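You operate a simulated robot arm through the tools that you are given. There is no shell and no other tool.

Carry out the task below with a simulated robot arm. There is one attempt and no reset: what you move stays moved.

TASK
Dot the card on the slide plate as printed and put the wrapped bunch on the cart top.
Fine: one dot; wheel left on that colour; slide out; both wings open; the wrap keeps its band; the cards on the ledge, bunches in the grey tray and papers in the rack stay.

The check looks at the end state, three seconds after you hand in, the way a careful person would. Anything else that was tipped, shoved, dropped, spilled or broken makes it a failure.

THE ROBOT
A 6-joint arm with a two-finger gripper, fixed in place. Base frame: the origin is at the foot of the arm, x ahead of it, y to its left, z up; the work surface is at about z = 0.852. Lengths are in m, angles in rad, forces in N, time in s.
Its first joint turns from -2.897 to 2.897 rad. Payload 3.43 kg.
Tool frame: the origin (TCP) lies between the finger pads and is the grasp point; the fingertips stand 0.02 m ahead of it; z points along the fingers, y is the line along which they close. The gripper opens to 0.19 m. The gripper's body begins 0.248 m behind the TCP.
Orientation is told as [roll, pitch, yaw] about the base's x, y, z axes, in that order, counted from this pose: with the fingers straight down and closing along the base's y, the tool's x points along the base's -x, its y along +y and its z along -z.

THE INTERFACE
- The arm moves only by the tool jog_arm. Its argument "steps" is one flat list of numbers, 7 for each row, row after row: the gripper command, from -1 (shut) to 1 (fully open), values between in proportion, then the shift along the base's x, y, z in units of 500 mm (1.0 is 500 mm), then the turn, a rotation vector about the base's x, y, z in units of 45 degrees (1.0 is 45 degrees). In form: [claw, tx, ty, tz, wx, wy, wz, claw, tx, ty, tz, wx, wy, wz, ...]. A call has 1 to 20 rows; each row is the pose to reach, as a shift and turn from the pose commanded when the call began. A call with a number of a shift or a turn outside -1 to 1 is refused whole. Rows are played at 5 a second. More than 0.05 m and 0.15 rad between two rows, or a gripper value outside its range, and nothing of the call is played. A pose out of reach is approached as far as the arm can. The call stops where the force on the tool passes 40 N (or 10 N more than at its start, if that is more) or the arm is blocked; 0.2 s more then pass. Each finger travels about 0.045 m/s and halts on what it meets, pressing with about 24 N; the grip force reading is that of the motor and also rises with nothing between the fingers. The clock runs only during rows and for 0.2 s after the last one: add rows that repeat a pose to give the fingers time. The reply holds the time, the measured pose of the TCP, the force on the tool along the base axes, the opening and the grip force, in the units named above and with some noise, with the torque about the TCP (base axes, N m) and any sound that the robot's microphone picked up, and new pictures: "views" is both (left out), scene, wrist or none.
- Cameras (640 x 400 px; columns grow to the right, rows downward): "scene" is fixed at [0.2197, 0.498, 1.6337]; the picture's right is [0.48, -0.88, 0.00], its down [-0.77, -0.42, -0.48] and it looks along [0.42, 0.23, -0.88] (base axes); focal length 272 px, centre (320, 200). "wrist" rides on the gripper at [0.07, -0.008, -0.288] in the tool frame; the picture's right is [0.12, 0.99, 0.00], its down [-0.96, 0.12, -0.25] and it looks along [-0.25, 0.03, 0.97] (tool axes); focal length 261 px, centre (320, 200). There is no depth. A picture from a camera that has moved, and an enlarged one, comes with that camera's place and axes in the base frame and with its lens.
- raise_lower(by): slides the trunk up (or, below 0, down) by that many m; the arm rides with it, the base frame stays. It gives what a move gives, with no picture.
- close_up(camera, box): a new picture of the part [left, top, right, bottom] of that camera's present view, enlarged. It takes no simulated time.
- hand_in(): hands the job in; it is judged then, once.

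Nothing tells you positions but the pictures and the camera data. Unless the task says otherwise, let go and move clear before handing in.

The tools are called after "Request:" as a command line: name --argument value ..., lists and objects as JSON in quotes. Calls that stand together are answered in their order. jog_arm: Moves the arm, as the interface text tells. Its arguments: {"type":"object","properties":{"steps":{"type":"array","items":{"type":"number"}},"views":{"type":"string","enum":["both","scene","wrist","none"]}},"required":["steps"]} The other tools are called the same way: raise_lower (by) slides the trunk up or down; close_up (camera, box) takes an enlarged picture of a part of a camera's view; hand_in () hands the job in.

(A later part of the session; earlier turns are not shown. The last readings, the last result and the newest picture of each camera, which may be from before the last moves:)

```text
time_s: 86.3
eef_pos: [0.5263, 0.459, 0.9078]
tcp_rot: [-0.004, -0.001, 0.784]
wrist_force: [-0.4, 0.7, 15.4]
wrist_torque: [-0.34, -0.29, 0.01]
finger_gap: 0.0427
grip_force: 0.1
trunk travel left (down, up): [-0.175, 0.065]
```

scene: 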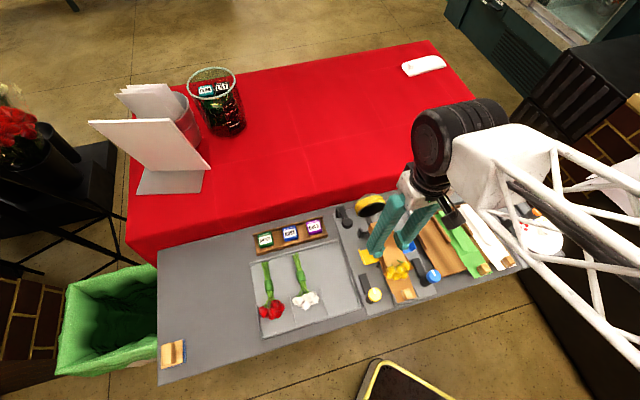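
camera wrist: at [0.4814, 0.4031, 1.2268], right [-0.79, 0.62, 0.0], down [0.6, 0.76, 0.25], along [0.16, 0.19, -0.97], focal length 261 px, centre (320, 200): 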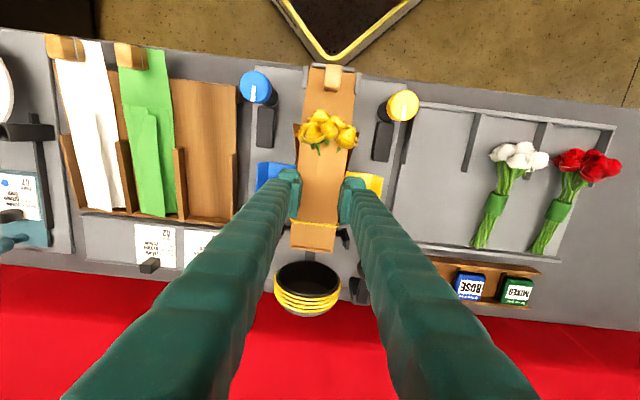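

The bed is at tip height of about 0.888, so I can grip about 6 mm deeper than before. I'll back off slightly and close here.

Request:
jog_arm --steps '[-0.55, 0, 0, 0.003, 0, 0, 0, -0.62, 0, 0, 0.003, 0, 0, 0, -0.7, 0, 0, 0.003, 0, 0, 0, -0.8, 0, 0, 0.003, 0, 0, 0, -0.9, 0, 0, 0.003, 0, 0, 0, -0.9, 0, 0, 0.003, 0, 0, 0]' --views "wrist"

Request:
close_up --camera "wrist" --box '[250, 110, 390, 290]'

Request:
close_up --camera "scene" --box '[350, 205, 440, 310]'

```text
time_s: 87.7
eef_pos: [0.5269, 0.4586, 0.9095]
tcp_rot: [-0.005, -0.002, 0.784]
wrist_force: [7.6, -3.1, 33.7]
wrist_torque: [-0.37, -0.24, 0.06]
finger_gap: 0.0325
grip_force: 23.7
trunk travel left (down, up): [-0.175, 0.065]
camera wrist: at [0.4815, 0.403, 1.1967], right [-0.79, 0.62, 0.0], down [0.6, 0.76, 0.25], along [0.16, 0.19, -0.97], focal length 261 px, centre (320, 200)
```

wrist: 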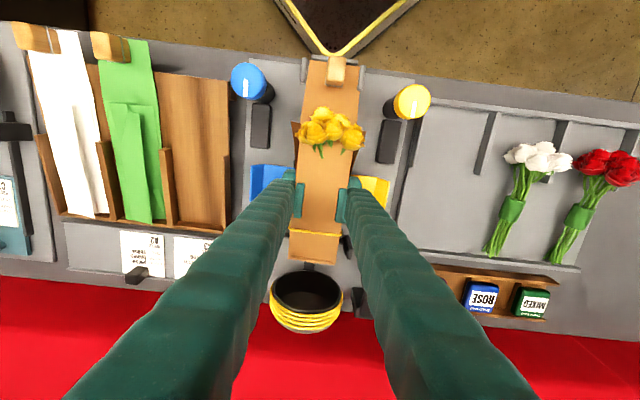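

```text
2.22 times, centred on (320, 200) of wrist
camera zoom: at [0.4815, 0.403, 1.1967], right [-0.79, 0.62, 0.0], down [0.6, 0.76, 0.25], along [0.16, 0.19, -0.97], focal length 579 px, centre (320, 200)
```

zoom: 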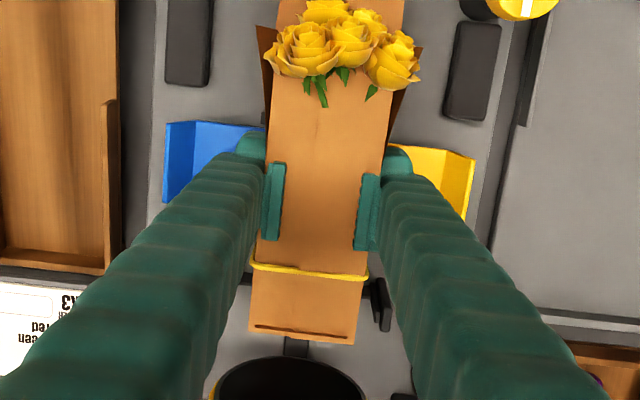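

```text
3.81 times, centred on (395, 258) of scene
camera zoom: at [0.2197, 0.498, 1.6337], right [0.48, -0.88, 0.0], down [-0.77, -0.42, -0.48], along [0.42, 0.23, -0.88], focal length 1035 px, centre (34, -19)
```

zoom: 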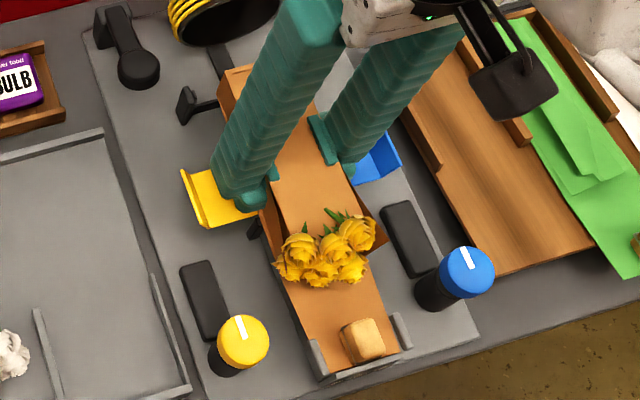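

Request:
jog_arm --steps '[-0.95, 0, 0, 0.003, 0, 0, 0, -0.95, 0, 0, 0.003, 0, 0, 0]' --views "none"

Request:
jog_arm --steps '[-0.95, 0, 0, 0.004, 0, 0, 0, -0.95, 0, 0, 0.004, 0, 0, 0]' --views "wrist"

```text
time_s: 88.3
eef_pos: [0.5264, 0.4597, 0.9105]
tcp_rot: [-0.004, 0.0, 0.785]
wrist_force: [6.6, -4.1, 23.8]
wrist_torque: [-0.27, -0.28, 0.02]
finger_gap: 0.0324
grip_force: 24.2
trunk travel left (down, up): [-0.175, 0.065]
```

```text
time_s: 88.9
eef_pos: [0.5254, 0.4601, 0.9094]
tcp_rot: [-0.004, 0.002, 0.787]
wrist_force: [-0.5, -0.7, -0.4]
wrist_torque: [-0.16, 0.04, 0.04]
finger_gap: 0.0322
grip_force: 24.3
trunk travel left (down, up): [-0.175, 0.065]
camera wrist: at [0.4815, 0.4043, 1.1977], right [-0.79, 0.62, 0.0], down [0.6, 0.76, 0.24], along [0.15, 0.19, -0.97], focal length 261 px, centre (320, 200)
```

wrist: 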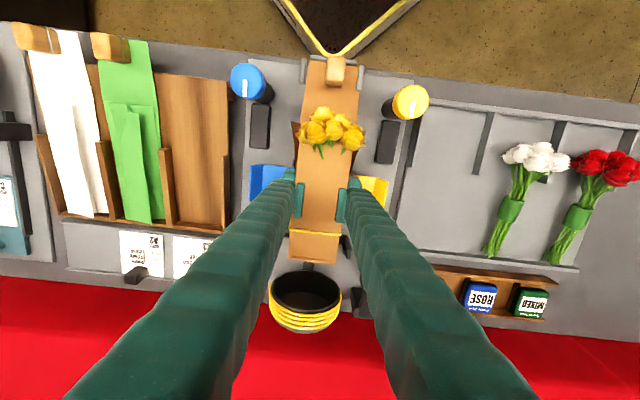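

Request:
jog_arm --steps '[-0.95, 0, 0, 0.004, 0, 0, 0, -0.95, 0, 0, 0.004, 0, 0, 0]' --views "none"

Request:
jog_arm --steps '[-0.95, 0, 0, 0.004, 0, 0, 0, -0.95, 0, 0, 0.004, 0, 0, 0]' --views "both"

Request:
close_up --camera "scene" --box '[350, 205, 440, 310]'

```text
time_s: 89.5
eef_pos: [0.5271, 0.4598, 0.9149]
tcp_rot: [-0.003, 0.002, 0.783]
wrist_force: [-0.8, 0.3, -1.4]
wrist_torque: [0.02, -0.05, 0.02]
finger_gap: 0.0324
grip_force: 23.5
trunk travel left (down, up): [-0.175, 0.065]
```

```text
time_s: 90.1
eef_pos: [0.5264, 0.4597, 0.9165]
tcp_rot: [-0.004, 0.001, 0.782]
wrist_force: [-0.1, 0.4, -1.8]
wrist_torque: [0.0, -0.02, -0.01]
finger_gap: 0.0325
grip_force: 23.7
trunk travel left (down, up): [-0.175, 0.065]
camera wrist: at [0.4818, 0.4039, 1.2037], right [-0.79, 0.62, 0.0], down [0.6, 0.76, 0.25], along [0.16, 0.19, -0.97], focal length 261 px, centre (320, 200)
```

scene: 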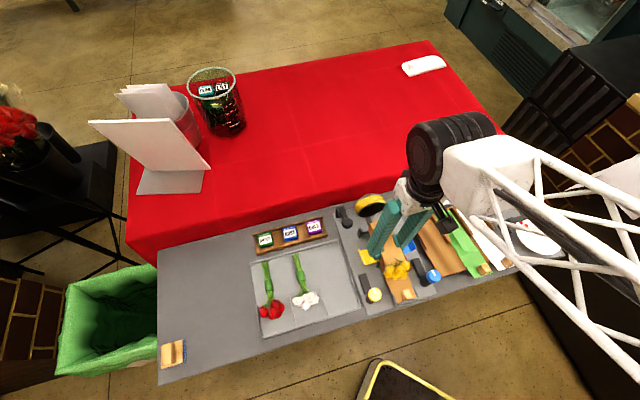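
wrist: 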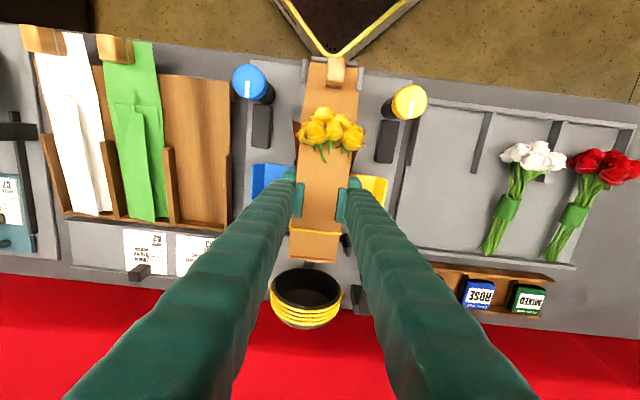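

```text
3.81 times, centred on (395, 258) of scene
camera zoom: at [0.2197, 0.498, 1.6337], right [0.48, -0.88, 0.0], down [-0.77, -0.42, -0.48], along [0.42, 0.23, -0.88], focal length 1035 px, centre (34, -19)
```

zoom: 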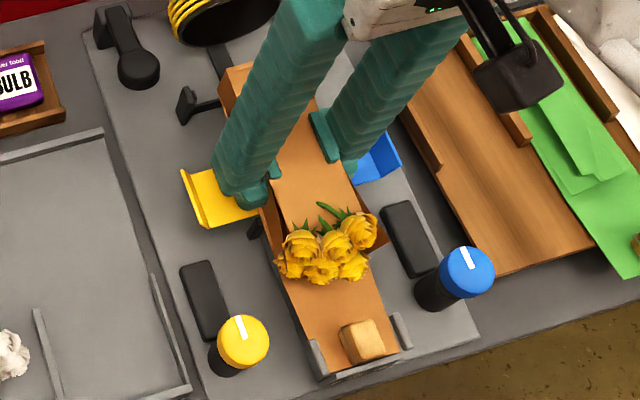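

The load reads about 2 N and the opening is steady, so the bunch is coming up with the grip. I'll keep lifting straight up slowly.

Request:
jog_arm --steps '[-0.95, 0, 0, 0.005, 0, 0, 0, -0.95, 0, 0, 0.01, 0, 0, 0, -0.95, 0, 0, 0.015, 0, 0, 0, -0.95, 0, 0, 0.02, 0, 0, 0, -0.95, 0, 0, 0.026, 0, 0, 0, -0.95, 0, 0, 0.032, 0, 0, 0, -0.95, 0, 0, 0.032, 0, 0, 0]' --views "both"

Request:
close_up --camera "scene" --box '[350, 205, 440, 310]'

Request:
close_up --camera "wrist" --box '[250, 60, 390, 290]'

```text
time_s: 91.7
eef_pos: [0.5266, 0.4598, 0.9321]
tcp_rot: [-0.004, 0.002, 0.783]
wrist_force: [-0.9, -0.9, -0.5]
wrist_torque: [0.03, -0.01, 0.01]
finger_gap: 0.0321
grip_force: 24.0
trunk travel left (down, up): [-0.175, 0.065]
camera wrist: at [0.4821, 0.4042, 1.2196], right [-0.79, 0.62, 0.0], down [0.6, 0.76, 0.25], along [0.16, 0.19, -0.97], focal length 261 px, centre (320, 200)
```

scene: 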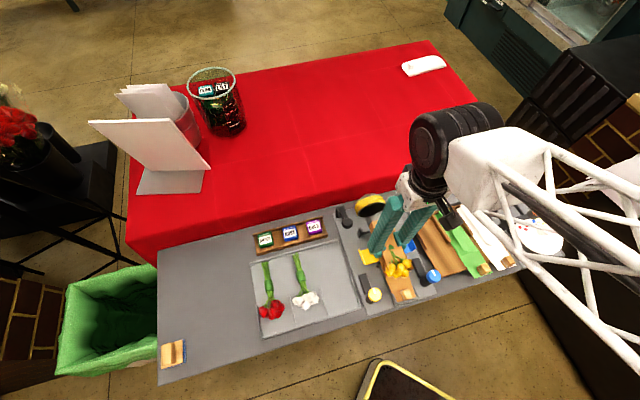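
wrist: 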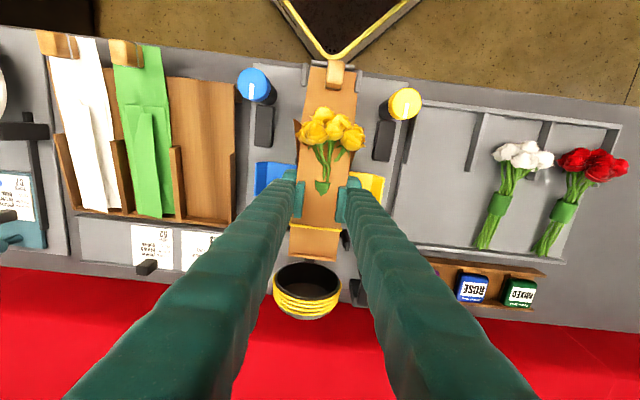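

```text
3.81 times, centred on (395, 258) of scene
camera zoom: at [0.2197, 0.498, 1.6337], right [0.48, -0.88, 0.0], down [-0.77, -0.42, -0.48], along [0.42, 0.23, -0.88], focal length 1035 px, centre (34, -19)
```

zoom: 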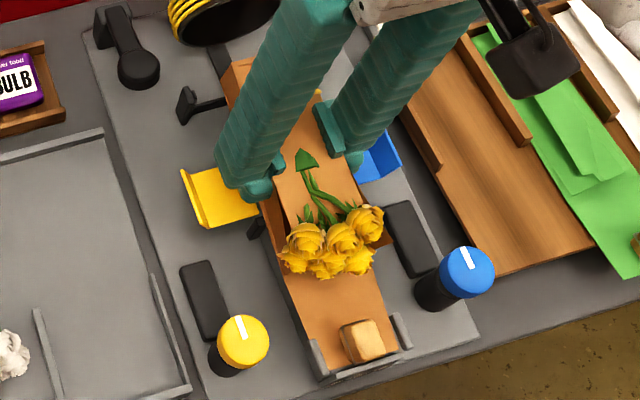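

```text
1.74 times, centred on (320, 175) of wrist
camera zoom: at [0.4821, 0.4042, 1.2196], right [-0.79, 0.62, 0.0], down [0.6, 0.76, 0.25], along [0.16, 0.19, -0.97], focal length 453 px, centre (320, 244)
```

zoom: 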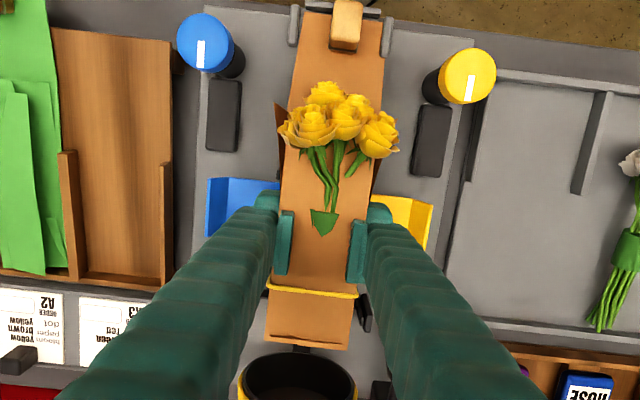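

The flowers are rising through the paper while the wrap itself stays in the jig, so this isn't the right hold. I'll lower the bunch back exactly where it was.

Request:
jog_arm --steps '[-0.95, 0, 0, -0.006, 0, 0, 0, -0.95, 0, 0, -0.012, 0, 0, 0, -0.95, 0, 0, -0.018, 0, 0, 0, -0.95, 0, 0, -0.024, 0, 0, 0, -0.95, 0, 0, -0.03, 0, 0, 0, -0.95, 0, 0, -0.035, 0, 0, 0, -0.95, 0, 0, -0.04, 0, 0, 0, -0.95, 0, 0, -0.04, 0, 0, 0]' --views "both"

Request:
close_up --camera "scene" --box '[350, 205, 440, 310]'

Request:
close_up --camera "wrist" --box '[250, 60, 390, 290]'

```text
time_s: 93.5
eef_pos: [0.5262, 0.4609, 0.9112]
tcp_rot: [-0.005, 0.0, 0.784]
wrist_force: [0.2, 0.0, -0.4]
wrist_torque: [-0.03, 0.0, -0.02]
finger_gap: 0.0326
grip_force: 23.8
trunk travel left (down, up): [-0.175, 0.065]
camera wrist: at [0.4816, 0.4039, 1.1992], right [-0.79, 0.62, 0.0], down [0.6, 0.76, 0.25], along [0.16, 0.19, -0.97], focal length 261 px, centre (320, 200)
```

scene: 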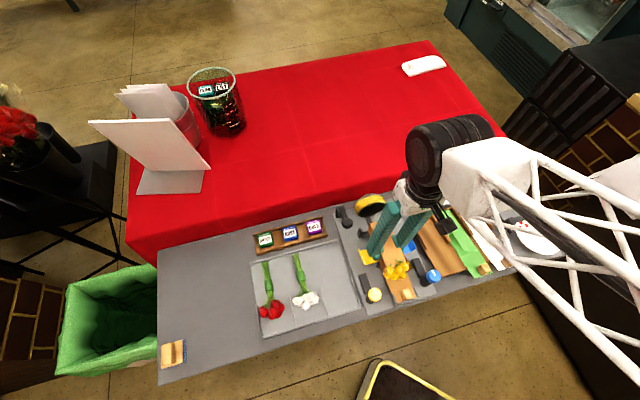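
wrist: 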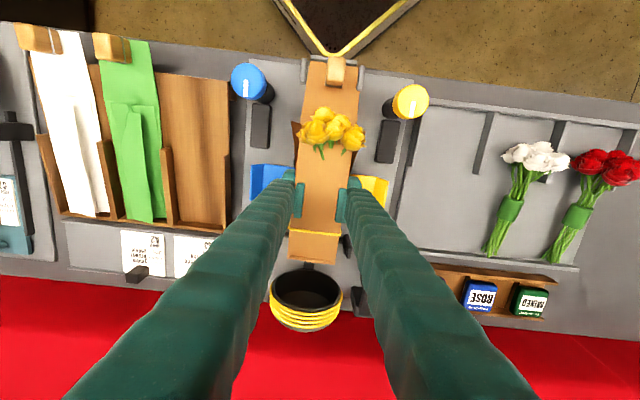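

```text
3.81 times, centred on (395, 258) of scene
camera zoom: at [0.2197, 0.498, 1.6337], right [0.48, -0.88, 0.0], down [-0.77, -0.42, -0.48], along [0.42, 0.23, -0.88], focal length 1035 px, centre (34, -19)
```

zoom: 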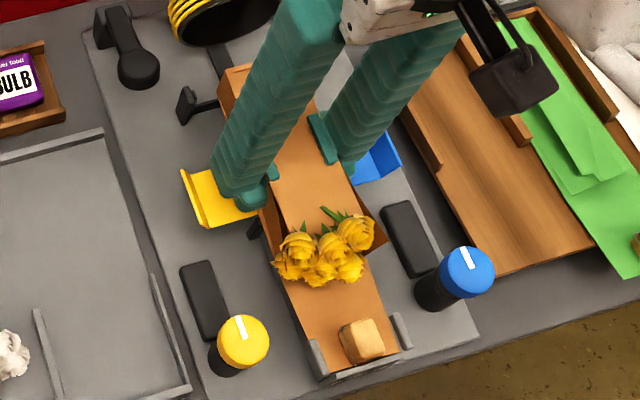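

```text
1.74 times, centred on (320, 175) of wrist
camera zoom: at [0.4816, 0.4039, 1.1992], right [-0.79, 0.62, 0.0], down [0.6, 0.76, 0.25], along [0.16, 0.19, -0.97], focal length 453 px, centre (320, 244)
```

zoom: 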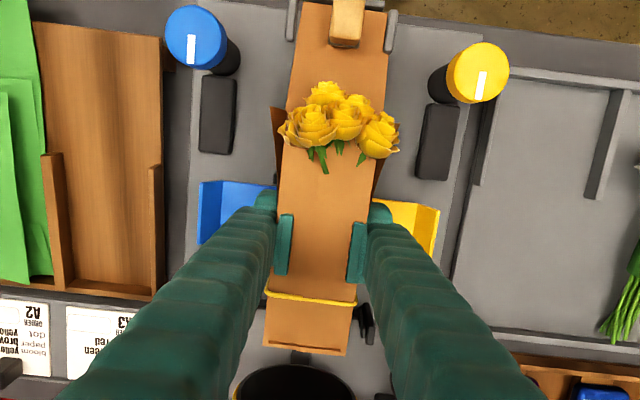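

The bunch is back inside the wrap. I'll ease the grip open there and then look carefully at how the paper, the block and the supports are arranged.

Request:
jog_arm --steps '[-0.95, 0, 0, -0.002, 0, 0, 0, -0.6, 0, 0, -0.002, 0, 0, 0, -0.5, 0, 0, -0.002, 0, 0, 0, -0.5, 0, 0, -0.002, 0, 0, 0, -0.5, 0, 0, 0.02, 0, 0, 0, -0.5, 0, 0, 0.08, 0, 0, 0, 0, 0, 0, 0.16, 0, 0, 0, 0.5, 0, 0, 0.24, 0, 0, 0, 1, 0, 0, 0.24, 0, 0, 0, 1, 0, 0, 0.24, 0, 0, 0, 1, 0, 0, 0.24, 0, 0, 0]' --views "both"

Request:
close_up --camera "wrist" --box '[270, 100, 370, 200]'

Request:
close_up --camera "wrist" --box '[270, 190, 370, 270]'

Request:
close_up --camera "scene" --box '[350, 205, 440, 310]'

```text
time_s: 95.9
eef_pos: [0.5264, 0.4595, 1.0321]
tcp_rot: [-0.004, 0.0, 0.782]
wrist_force: [0.8, -1.2, -0.1]
wrist_torque: [-0.01, 0.02, -0.02]
finger_gap: 0.1517
grip_force: 0.1
trunk travel left (down, up): [-0.175, 0.065]
camera wrist: at [0.4811, 0.4034, 1.3199], right [-0.79, 0.62, 0.0], down [0.6, 0.76, 0.25], along [0.16, 0.19, -0.97], focal length 261 px, centre (320, 200)
```

scene: 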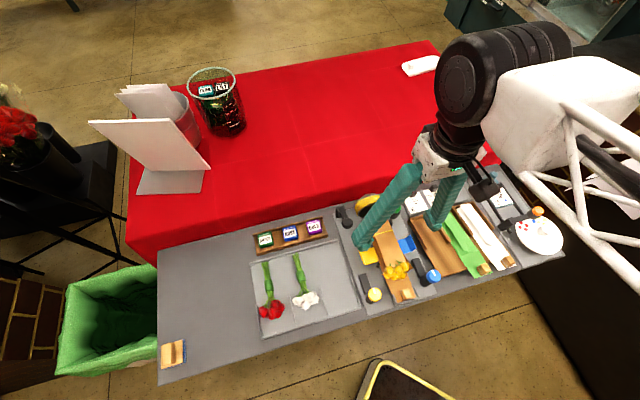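
wrist: 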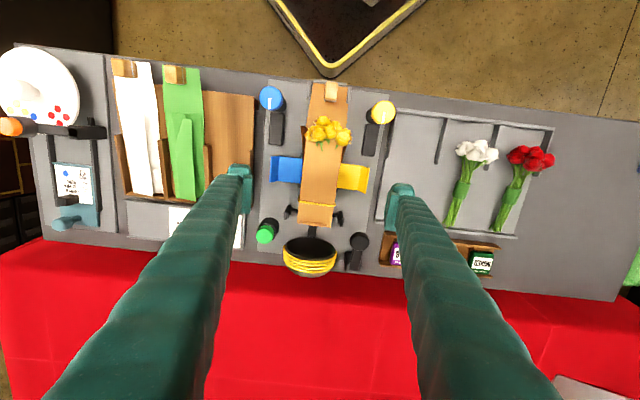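

```text
4.00 times, centred on (320, 150) of wrist
camera zoom: at [0.4811, 0.4034, 1.3199], right [-0.79, 0.62, 0.0], down [0.6, 0.76, 0.25], along [0.16, 0.19, -0.97], focal length 1043 px, centre (320, 400)
```

zoom: 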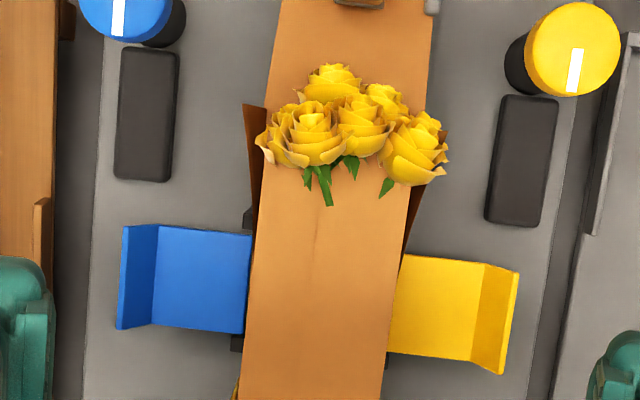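

```text
5.00 times, centred on (320, 230) of wrist
camera zoom: at [0.4811, 0.4034, 1.3199], right [-0.79, 0.62, 0.0], down [0.6, 0.76, 0.25], along [0.16, 0.19, -0.97], focal length 1303 px, centre (320, 50)
```

zoom: 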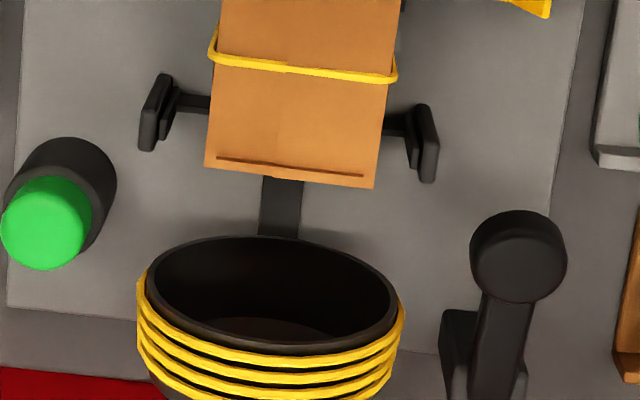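

```text
3.81 times, centred on (395, 258) of scene
camera zoom: at [0.2197, 0.498, 1.6337], right [0.48, -0.88, 0.0], down [-0.77, -0.42, -0.48], along [0.42, 0.23, -0.88], focal length 1035 px, centre (34, -19)
```

zoom: 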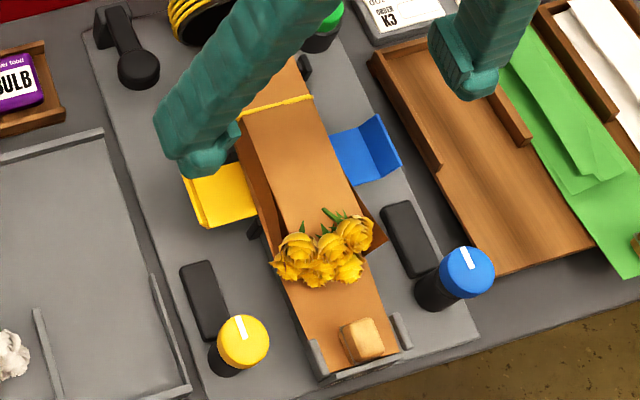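

I'll look closely at the wooden block on the brown paper's near end. It looks like the sheet's handle, and the same blocks sit on the rack papers.

Request:
jog_arm --steps '[0.6, -0.05, -0.05, 0, 0, 0, 0, 0.3, -0.1, -0.1, 0, 0, 0, 0, 0, -0.15, -0.15, -0.02, 0, 0, 0, -0.2, -0.182, -0.186, -0.06, 0, 0, 0, -0.3, -0.182, -0.186, -0.066, 0, 0, 0, -0.3, -0.182, -0.186, -0.066, 0, 0, 0]' --views "both"

Request:
close_up --camera "wrist" --box '[260, 130, 380, 250]'

Request:
close_up --camera "scene" --box '[370, 250, 440, 310]'

```text
time_s: 97.3
eef_pos: [0.4355, 0.3666, 0.9984]
tcp_rot: [-0.005, 0.0, 0.784]
wrist_force: [0.1, 0.2, -0.2]
wrist_torque: [0.0, 0.02, 0.01]
finger_gap: 0.0664
grip_force: 0.1
trunk travel left (down, up): [-0.175, 0.065]
camera wrist: at [0.3905, 0.3104, 1.2856], right [-0.79, 0.62, 0.0], down [0.6, 0.76, 0.25], along [0.16, 0.19, -0.97], focal length 261 px, centre (320, 200)
```

scene: 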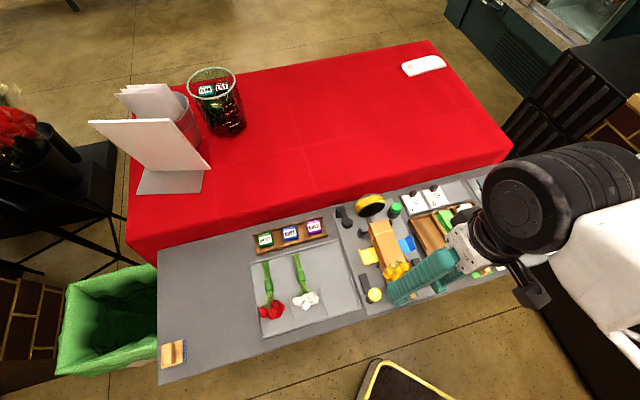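
wrist: 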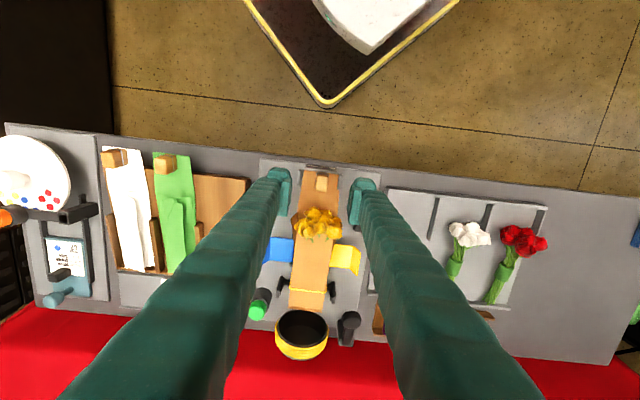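

```text
3.33 times, centred on (320, 190) of wrist
camera zoom: at [0.3905, 0.3104, 1.2856], right [-0.79, 0.62, 0.0], down [0.6, 0.76, 0.25], along [0.16, 0.19, -0.97], focal length 869 px, centre (320, 233)
```

zoom: 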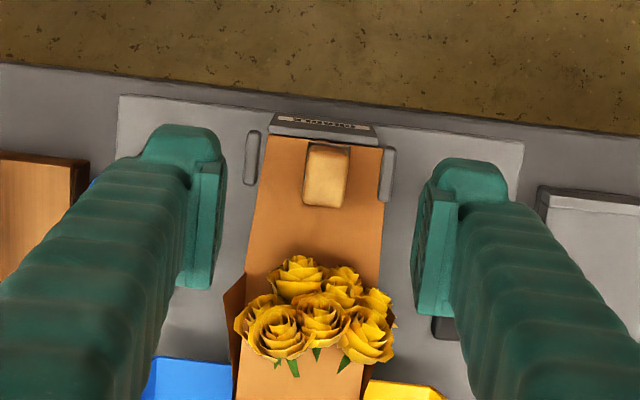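

```text
6.67 times, centred on (405, 280) of scene
camera zoom: at [0.2197, 0.498, 1.6337], right [0.48, -0.88, 0.0], down [-0.77, -0.42, -0.48], along [0.42, 0.23, -0.88], focal length 1810 px, centre (-247, -333)
```

zoom: 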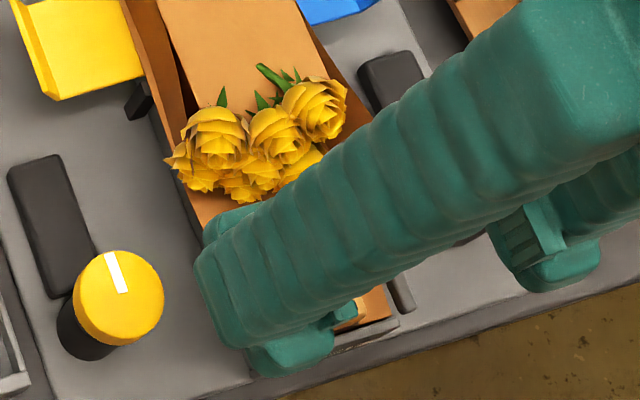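

Request:
close_up --camera "wrist" --box '[300, 157, 345, 180]'

Request:
close_up --camera "wrist" --box '[295, 160, 345, 200]'

Request:
close_up --camera "wrist" --box '[260, 200, 380, 320]'

```text
14.22 times, centred on (322, 168) of wrist
camera zoom: at [0.3905, 0.3104, 1.2856], right [-0.79, 0.62, 0.0], down [0.6, 0.76, 0.25], along [0.16, 0.19, -0.97], focal length 3707 px, centre (284, 648)
```

zoom: 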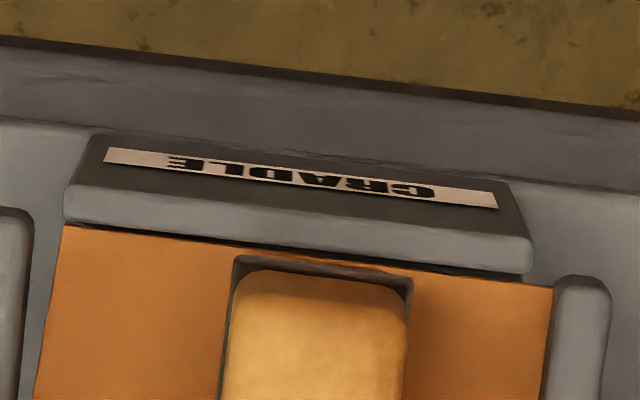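

```text
10.00 times, centred on (320, 180) of wrist
camera zoom: at [0.3905, 0.3104, 1.2856], right [-0.79, 0.62, 0.0], down [0.6, 0.76, 0.25], along [0.16, 0.19, -0.97], focal length 2606 px, centre (320, 400)
```

zoom: 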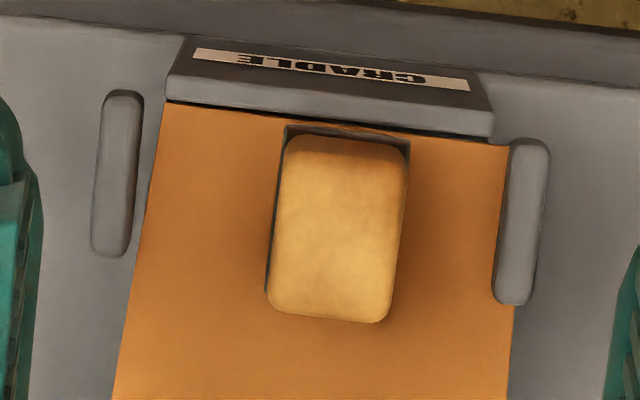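

```text
3.33 times, centred on (320, 260) of wrist
camera zoom: at [0.3905, 0.3104, 1.2856], right [-0.79, 0.62, 0.0], down [0.6, 0.76, 0.25], along [0.16, 0.19, -0.97], focal length 869 px, centre (320, 0)
```

zoom: 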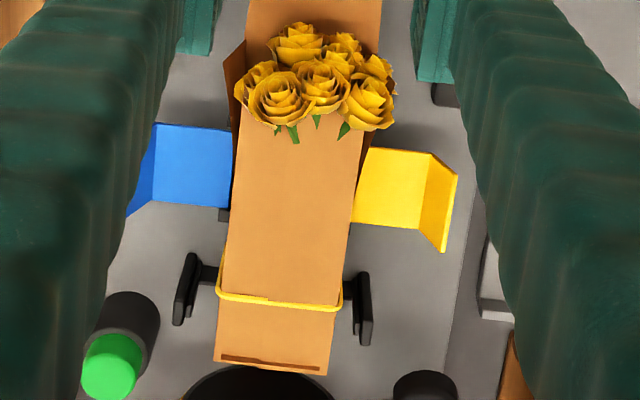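

The label reads "CRADLE", and the brown sheet has its handle block between the brackets. I'll narrow the fingers and lower over that block to test lifting the paper with the bunch inside.

Request:
jog_arm --steps '[-0.5, 0.0066, 0.0158, -0.03, 0, 0, 0, -0.67, 0.0066, 0.0158, -0.07, 0, 0, 0, -0.67, 0.0066, 0.0158, -0.1, 0, 0, 0, -0.67, 0.0066, 0.0158, -0.1, 0, 0, 0]' --views "both"

Request:
close_up --camera "wrist" --box '[280, 140, 360, 220]'

Request:
close_up --camera "scene" --box '[370, 250, 440, 310]'

```text
time_s: 98.3
eef_pos: [0.438, 0.3751, 0.9477]
tcp_rot: [-0.004, -0.001, 0.782]
wrist_force: [-1.2, 0.0, 0.5]
wrist_torque: [-0.02, 0.0, 0.0]
finger_gap: 0.0312
grip_force: 0.2
trunk travel left (down, up): [-0.175, 0.065]
camera wrist: at [0.3935, 0.3191, 1.2355], right [-0.79, 0.62, 0.0], down [0.6, 0.76, 0.25], along [0.16, 0.19, -0.97], focal length 261 px, centre (320, 200)
```

scene: 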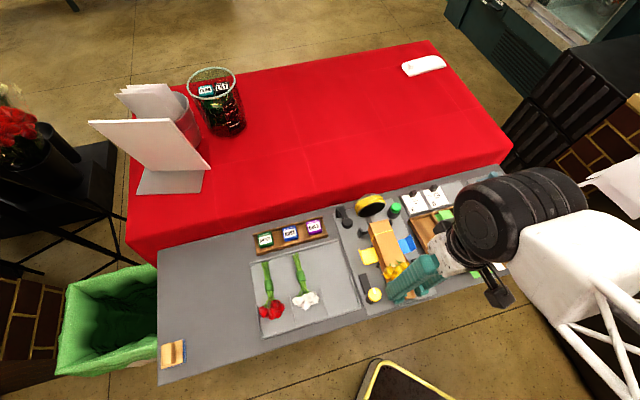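
wrist: 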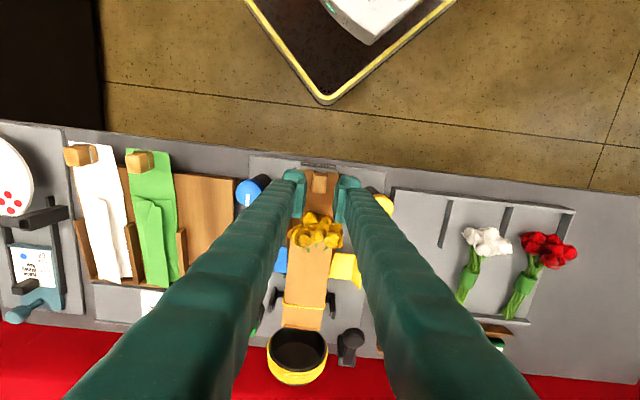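

```text
5.00 times, centred on (320, 180) of wrist
camera zoom: at [0.3935, 0.3191, 1.2355], right [-0.79, 0.62, 0.0], down [0.6, 0.76, 0.25], along [0.16, 0.19, -0.97], focal length 1303 px, centre (320, 300)
```

zoom: 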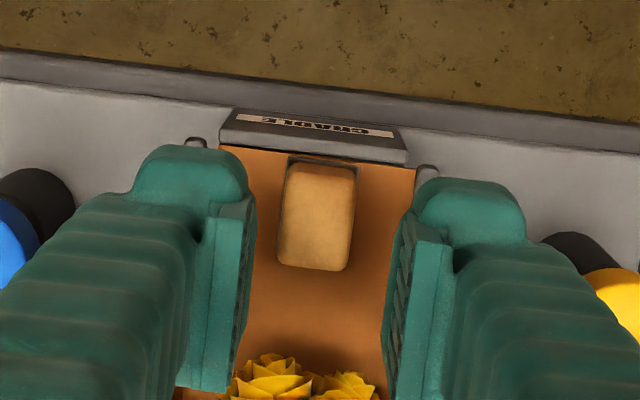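

```text
6.67 times, centred on (405, 280) of scene
camera zoom: at [0.2197, 0.498, 1.6337], right [0.48, -0.88, 0.0], down [-0.77, -0.42, -0.48], along [0.42, 0.23, -0.88], focal length 1810 px, centre (-247, -333)
```

zoom: 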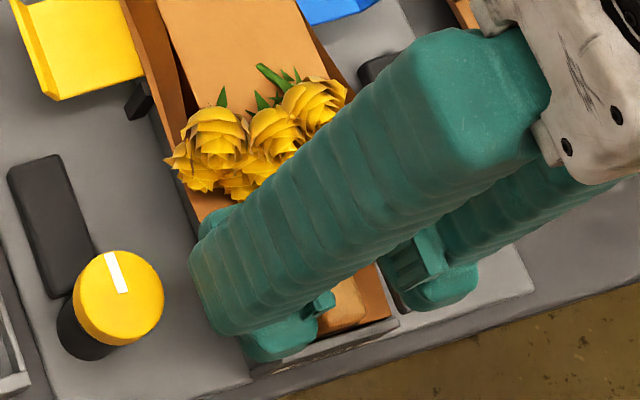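

Request:
jog_arm --steps '[-0.67, 0, 0, -0.02, 0, 0, 0, -0.67, 0, 0, -0.04, 0, 0, 0, -0.67, 0, 0, -0.05, 0, 0, 0, -0.67, 0, 0, -0.056, 0, 0, 0, -0.67, 0, 0, -0.06, 0, 0, 0, -0.67, 0, 0, -0.06, 0, 0, 0]' --views "wrist"

Request:
close_up --camera "wrist" --box '[280, 140, 360, 220]'

```text
time_s: 99.7
eef_pos: [0.439, 0.3731, 0.9191]
tcp_rot: [-0.004, 0.001, 0.784]
wrist_force: [1.3, -0.4, 0.3]
wrist_torque: [0.0, 0.0, 0.0]
finger_gap: 0.0315
grip_force: 0.1
trunk travel left (down, up): [-0.175, 0.065]
camera wrist: at [0.3944, 0.3183, 1.2065], right [-0.79, 0.62, 0.0], down [0.6, 0.76, 0.25], along [0.16, 0.19, -0.97], focal length 261 px, centre (320, 200)
```

wrist: 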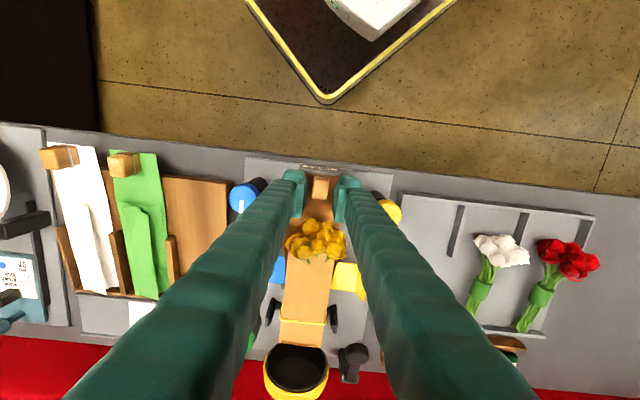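

```text
5.00 times, centred on (320, 180) of wrist
camera zoom: at [0.3944, 0.3183, 1.2065], right [-0.79, 0.62, 0.0], down [0.6, 0.76, 0.25], along [0.16, 0.19, -0.97], focal length 1303 px, centre (320, 300)
```

zoom: 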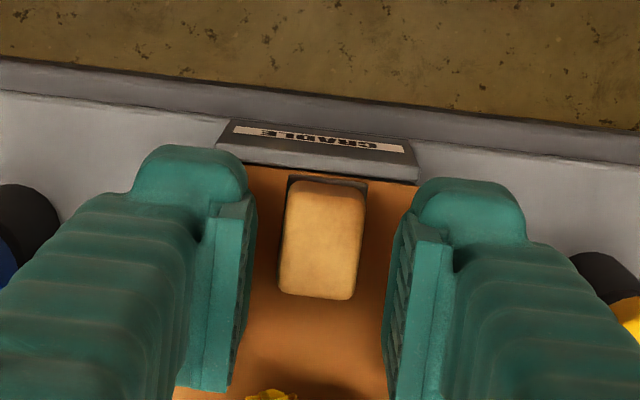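

Request:
jog_arm --steps '[-0.75, 0, 0, 0, 0, 0, 0, -0.8, 0, 0, 0, 0, 0, 0, -0.85, 0, 0, 0, 0, 0, 0, -0.85, 0, 0, 0, 0, 0, 0]' --views "wrist"

Request:
close_up --camera "wrist" --box '[280, 140, 360, 220]'

```text
time_s: 100.7
eef_pos: [0.4393, 0.3737, 0.9195]
tcp_rot: [-0.001, 0.001, 0.784]
wrist_force: [3.3, -1.4, 2.1]
wrist_torque: [0.01, -0.1, 0.0]
finger_gap: 0.0167
grip_force: 24.2
trunk travel left (down, up): [-0.175, 0.065]
camera wrist: at [0.3947, 0.318, 1.2066], right [-0.79, 0.62, 0.0], down [0.6, 0.76, 0.25], along [0.16, 0.19, -0.97], focal length 261 px, centre (320, 200)
```

wrist: 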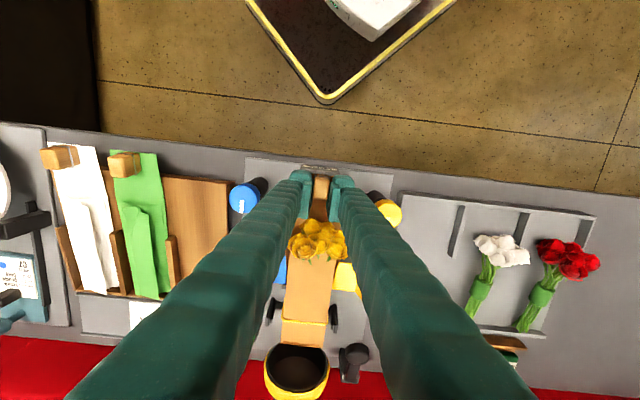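

```text
5.00 times, centred on (320, 180) of wrist
camera zoom: at [0.3947, 0.318, 1.2066], right [-0.79, 0.62, 0.0], down [0.6, 0.76, 0.25], along [0.16, 0.19, -0.97], focal length 1303 px, centre (320, 300)
```

zoom: 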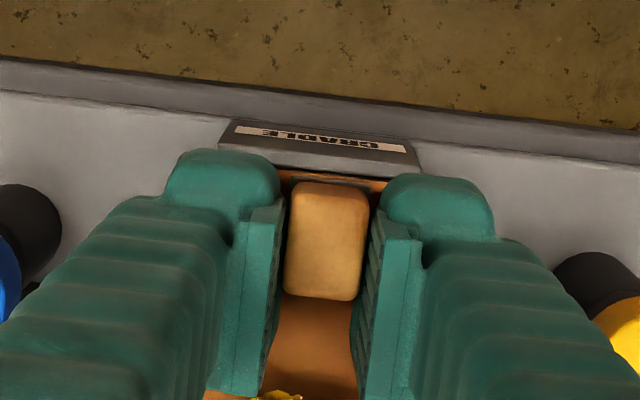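

The fingers have found the block (about 17 mm wide). I'll open slightly, go a few millimetres deeper for a secure hold, and close again.

Request:
jog_arm --steps '[-0.72, 0, 0, 0, 0, 0, 0, -0.72, 0, 0, 0, 0, 0, 0, -0.72, 0, 0, -0.004, 0, 0, 0, -0.72, 0, 0, -0.008, 0, 0, 0, -0.72, 0, 0, -0.012, 0, 0, 0, -0.72, 0, 0, -0.016, 0, 0, 0, -0.72, 0, 0, -0.016, 0, 0, 0]' --views "none"

```text
time_s: 101.9
eef_pos: [0.439, 0.3742, 0.918]
tcp_rot: [-0.004, -0.004, 0.783]
wrist_force: [-9.4, -8.8, 27.6]
wrist_torque: [0.2, 0.78, 0.33]
finger_gap: 0.0268
grip_force: 0.1
trunk travel left (down, up): [-0.175, 0.065]
stopped in row 5: the force on the tool passed its limit at 45 N (the readings are from after the stop); the commanded pose is now the measured one
```

Request:
jog_arm --steps '[-0.72, 0, 0, 0.003, 0, 0, 0, -0.72, 0, 0, 0.003, 0, 0, 0, -0.85, 0, 0, 0.003, 0, 0, 0, -0.95, 0, 0, 0.003, 0, 0, 0, -0.95, 0, 0, 0.003, 0, 0, 0, -0.95, 0, 0, 0.007, 0, 0, 0, -0.95, 0, 0, 0.011, 0, 0, 0, -0.95, 0, 0, 0.015, 0, 0, 0, -0.95, 0, 0, 0.015, 0, 0, 0]' --views "both"

Request:
close_up --camera "wrist" --box '[260, 140, 380, 340]'

Request:
close_up --camera "scene" --box '[350, 205, 440, 310]'

```text
time_s: 103.9
eef_pos: [0.4399, 0.3754, 0.9244]
tcp_rot: [-0.002, -0.002, 0.784]
wrist_force: [2.8, -5.3, -2.9]
wrist_torque: [-0.22, -0.05, 0.05]
finger_gap: 0.0168
grip_force: 24.1
trunk travel left (down, up): [-0.175, 0.065]
camera wrist: at [0.3942, 0.3186, 1.2106], right [-0.79, 0.62, 0.0], down [0.6, 0.76, 0.25], along [0.16, 0.19, -0.97], focal length 261 px, centre (320, 200)
```

scene: 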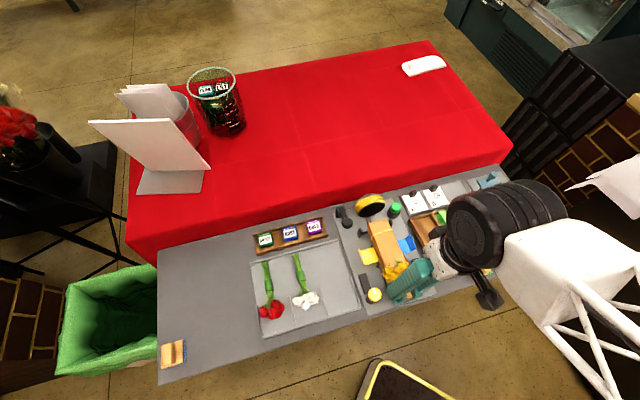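
wrist: 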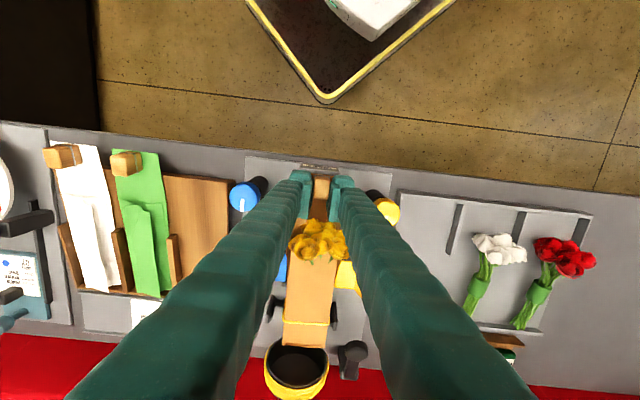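

```text
2.00 times, centred on (320, 240) of wrist
camera zoom: at [0.3942, 0.3186, 1.2106], right [-0.79, 0.62, 0.0], down [0.6, 0.76, 0.25], along [0.16, 0.19, -0.97], focal length 521 px, centre (320, 120)
```

zoom: 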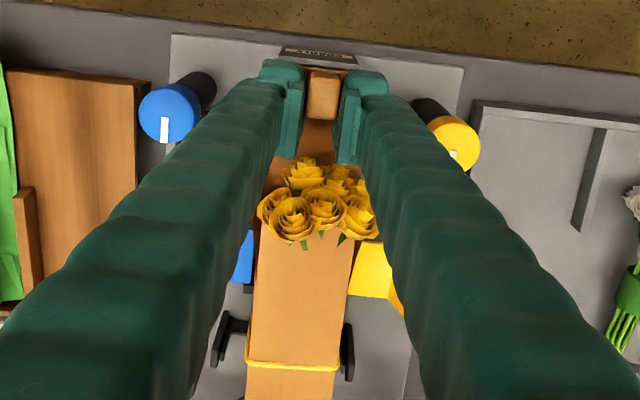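

```text
3.81 times, centred on (395, 258) of scene
camera zoom: at [0.2197, 0.498, 1.6337], right [0.48, -0.88, 0.0], down [-0.77, -0.42, -0.48], along [0.42, 0.23, -0.88], focal length 1035 px, centre (34, -19)
```

zoom: 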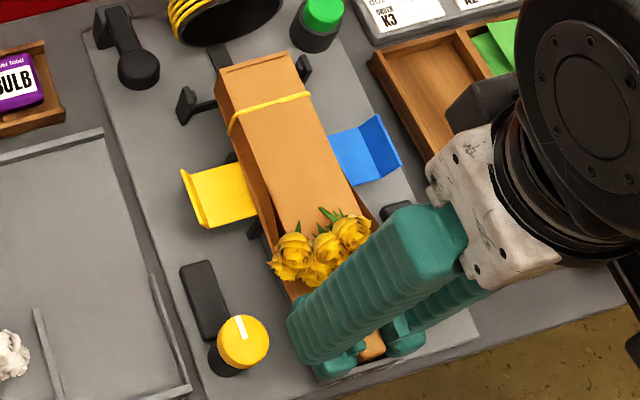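

Request:
jog_arm --steps '[-0.95, 0, 0, 0.004, 0, 0, 0, -0.95, 0, 0, 0.008, 0, 0, 0, -0.95, 0, 0, 0.012, 0, 0, 0, -0.95, 0, 0, 0.016, 0, 0, 0, -0.95, 0, 0, 0.02, 0, 0, 0, -0.95, 0, 0, 0.02, 0, 0, 0]' --views "both"

Request:
close_up --camera "wrist" --box '[260, 140, 380, 340]'

Request:
close_up --camera "scene" --box '[350, 205, 440, 310]'

```text
time_s: 105.3
eef_pos: [0.438, 0.3754, 0.9338]
tcp_rot: [-0.003, -0.001, 0.784]
wrist_force: [0.2, -0.5, -1.9]
wrist_torque: [-0.05, 0.08, 0.0]
finger_gap: 0.0166
grip_force: 24.1
trunk travel left (down, up): [-0.175, 0.065]
camera wrist: at [0.394, 0.3188, 1.2205], right [-0.79, 0.62, 0.0], down [0.6, 0.76, 0.25], along [0.16, 0.19, -0.97], focal length 261 px, centre (320, 200)
```

scene: 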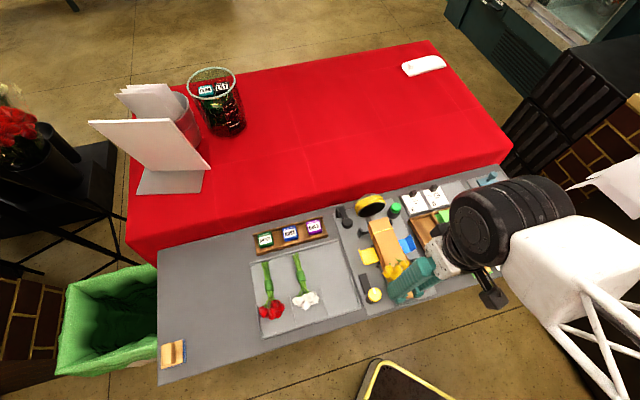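
wrist: 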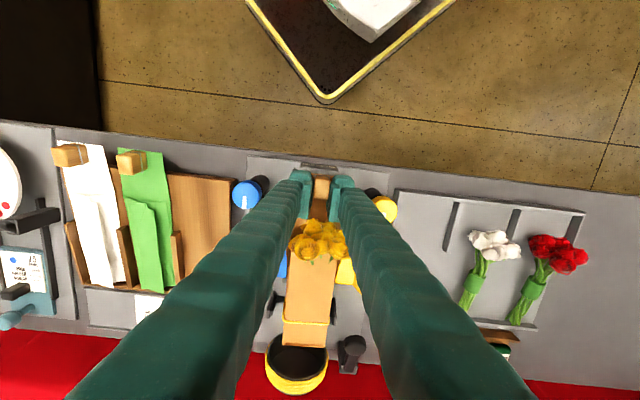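

```text
2.00 times, centred on (320, 240) of wrist
camera zoom: at [0.394, 0.3188, 1.2205], right [-0.79, 0.62, 0.0], down [0.6, 0.76, 0.25], along [0.16, 0.19, -0.97], focal length 521 px, centre (320, 120)
```

zoom: 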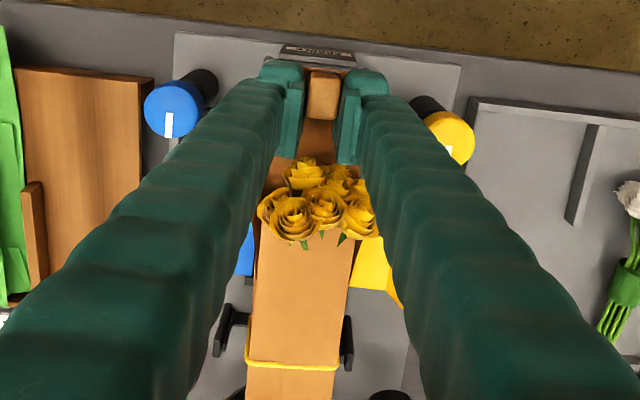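

```text
3.81 times, centred on (395, 258) of scene
camera zoom: at [0.2197, 0.498, 1.6337], right [0.48, -0.88, 0.0], down [-0.77, -0.42, -0.48], along [0.42, 0.23, -0.88], focal length 1035 px, centre (34, -19)
```

zoom: 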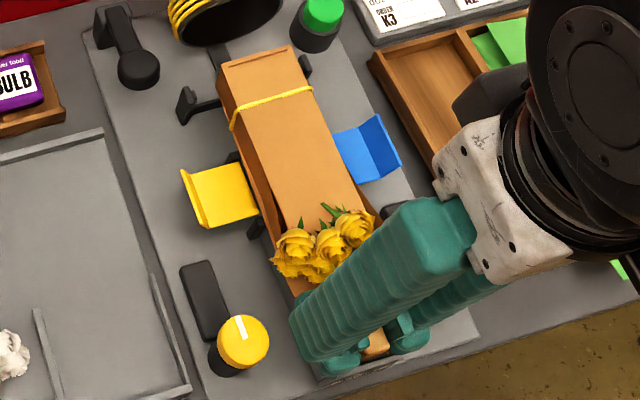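

The block lifts the whole wrap, with paper, band and flowers rising together (about 2 N). I'll continue straight up slowly.

Request:
jog_arm --steps '[-0.95, 0, 0, 0.008, 0, 0, 0, -0.95, 0, 0, 0.018, 0, 0, 0, -0.95, 0, 0, 0.03, 0, 0, 0, -0.95, 0, 0, 0.045, 0, 0, 0, -0.95, 0, 0, 0.06, 0, 0, 0, -0.95, 0, 0, 0.075, 0, 0, 0, -0.95, 0, 0, 0.09, 0, 0, 0, -0.95, 0, 0, 0.1, 0, 0, 0, -0.95, 0, 0, 0.1, 0, 0, 0]' --views "both"

Request:
close_up --camera "scene" --box '[330, 180, 450, 310]'

Request:
close_up --camera "wrist" --box '[260, 140, 380, 340]'

```text
time_s: 107.3
eef_pos: [0.439, 0.3753, 0.9831]
tcp_rot: [-0.005, -0.002, 0.784]
wrist_force: [0.6, 0.7, -1.0]
wrist_torque: [-0.08, 0.06, 0.03]
finger_gap: 0.0164
grip_force: 23.5
trunk travel left (down, up): [-0.175, 0.065]
camera wrist: at [0.3944, 0.3188, 1.27], right [-0.79, 0.62, 0.0], down [0.6, 0.76, 0.25], along [0.16, 0.19, -0.97], focal length 261 px, centre (320, 200)
```

scene: 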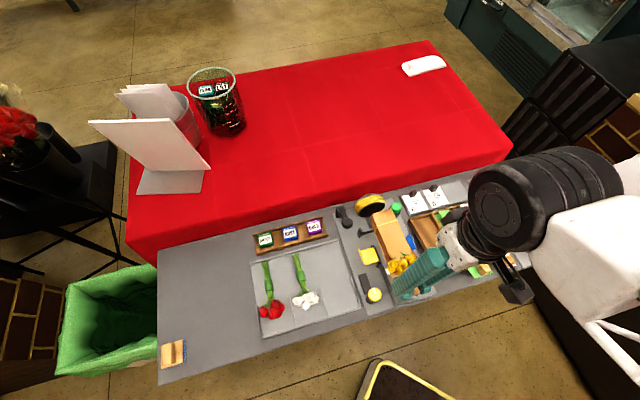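
wrist: 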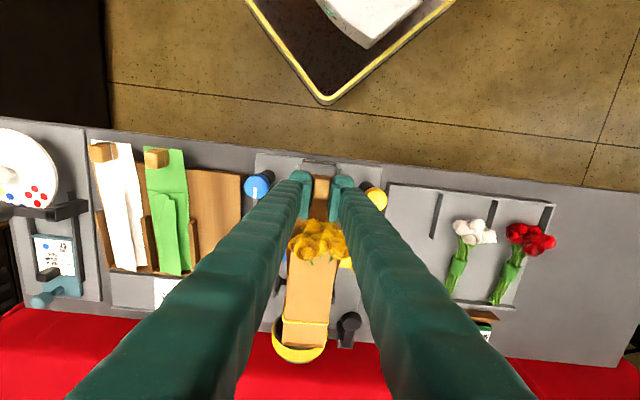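

```text
3.08 times, centred on (390, 245) of scene
camera zoom: at [0.2197, 0.498, 1.6337], right [0.48, -0.88, 0.0], down [-0.77, -0.42, -0.48], along [0.42, 0.23, -0.88], focal length 836 px, centre (105, 62)
```

zoom: 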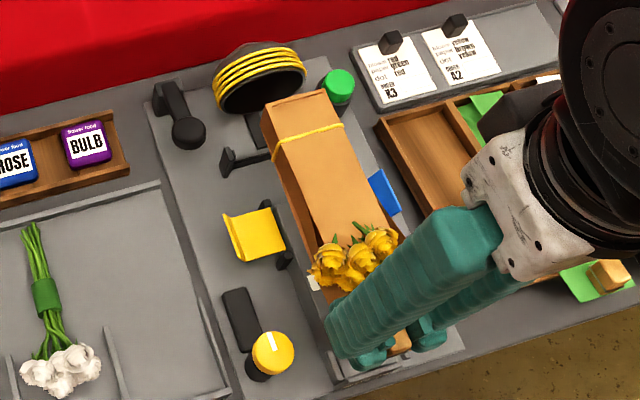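

```text
2.00 times, centred on (320, 240) of wrist
camera zoom: at [0.3944, 0.3188, 1.27], right [-0.79, 0.62, 0.0], down [0.6, 0.76, 0.25], along [0.16, 0.19, -0.97], focal length 521 px, centre (320, 120)
```

zoom: 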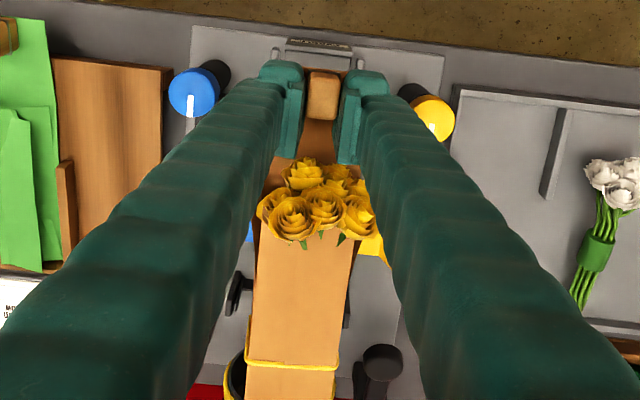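

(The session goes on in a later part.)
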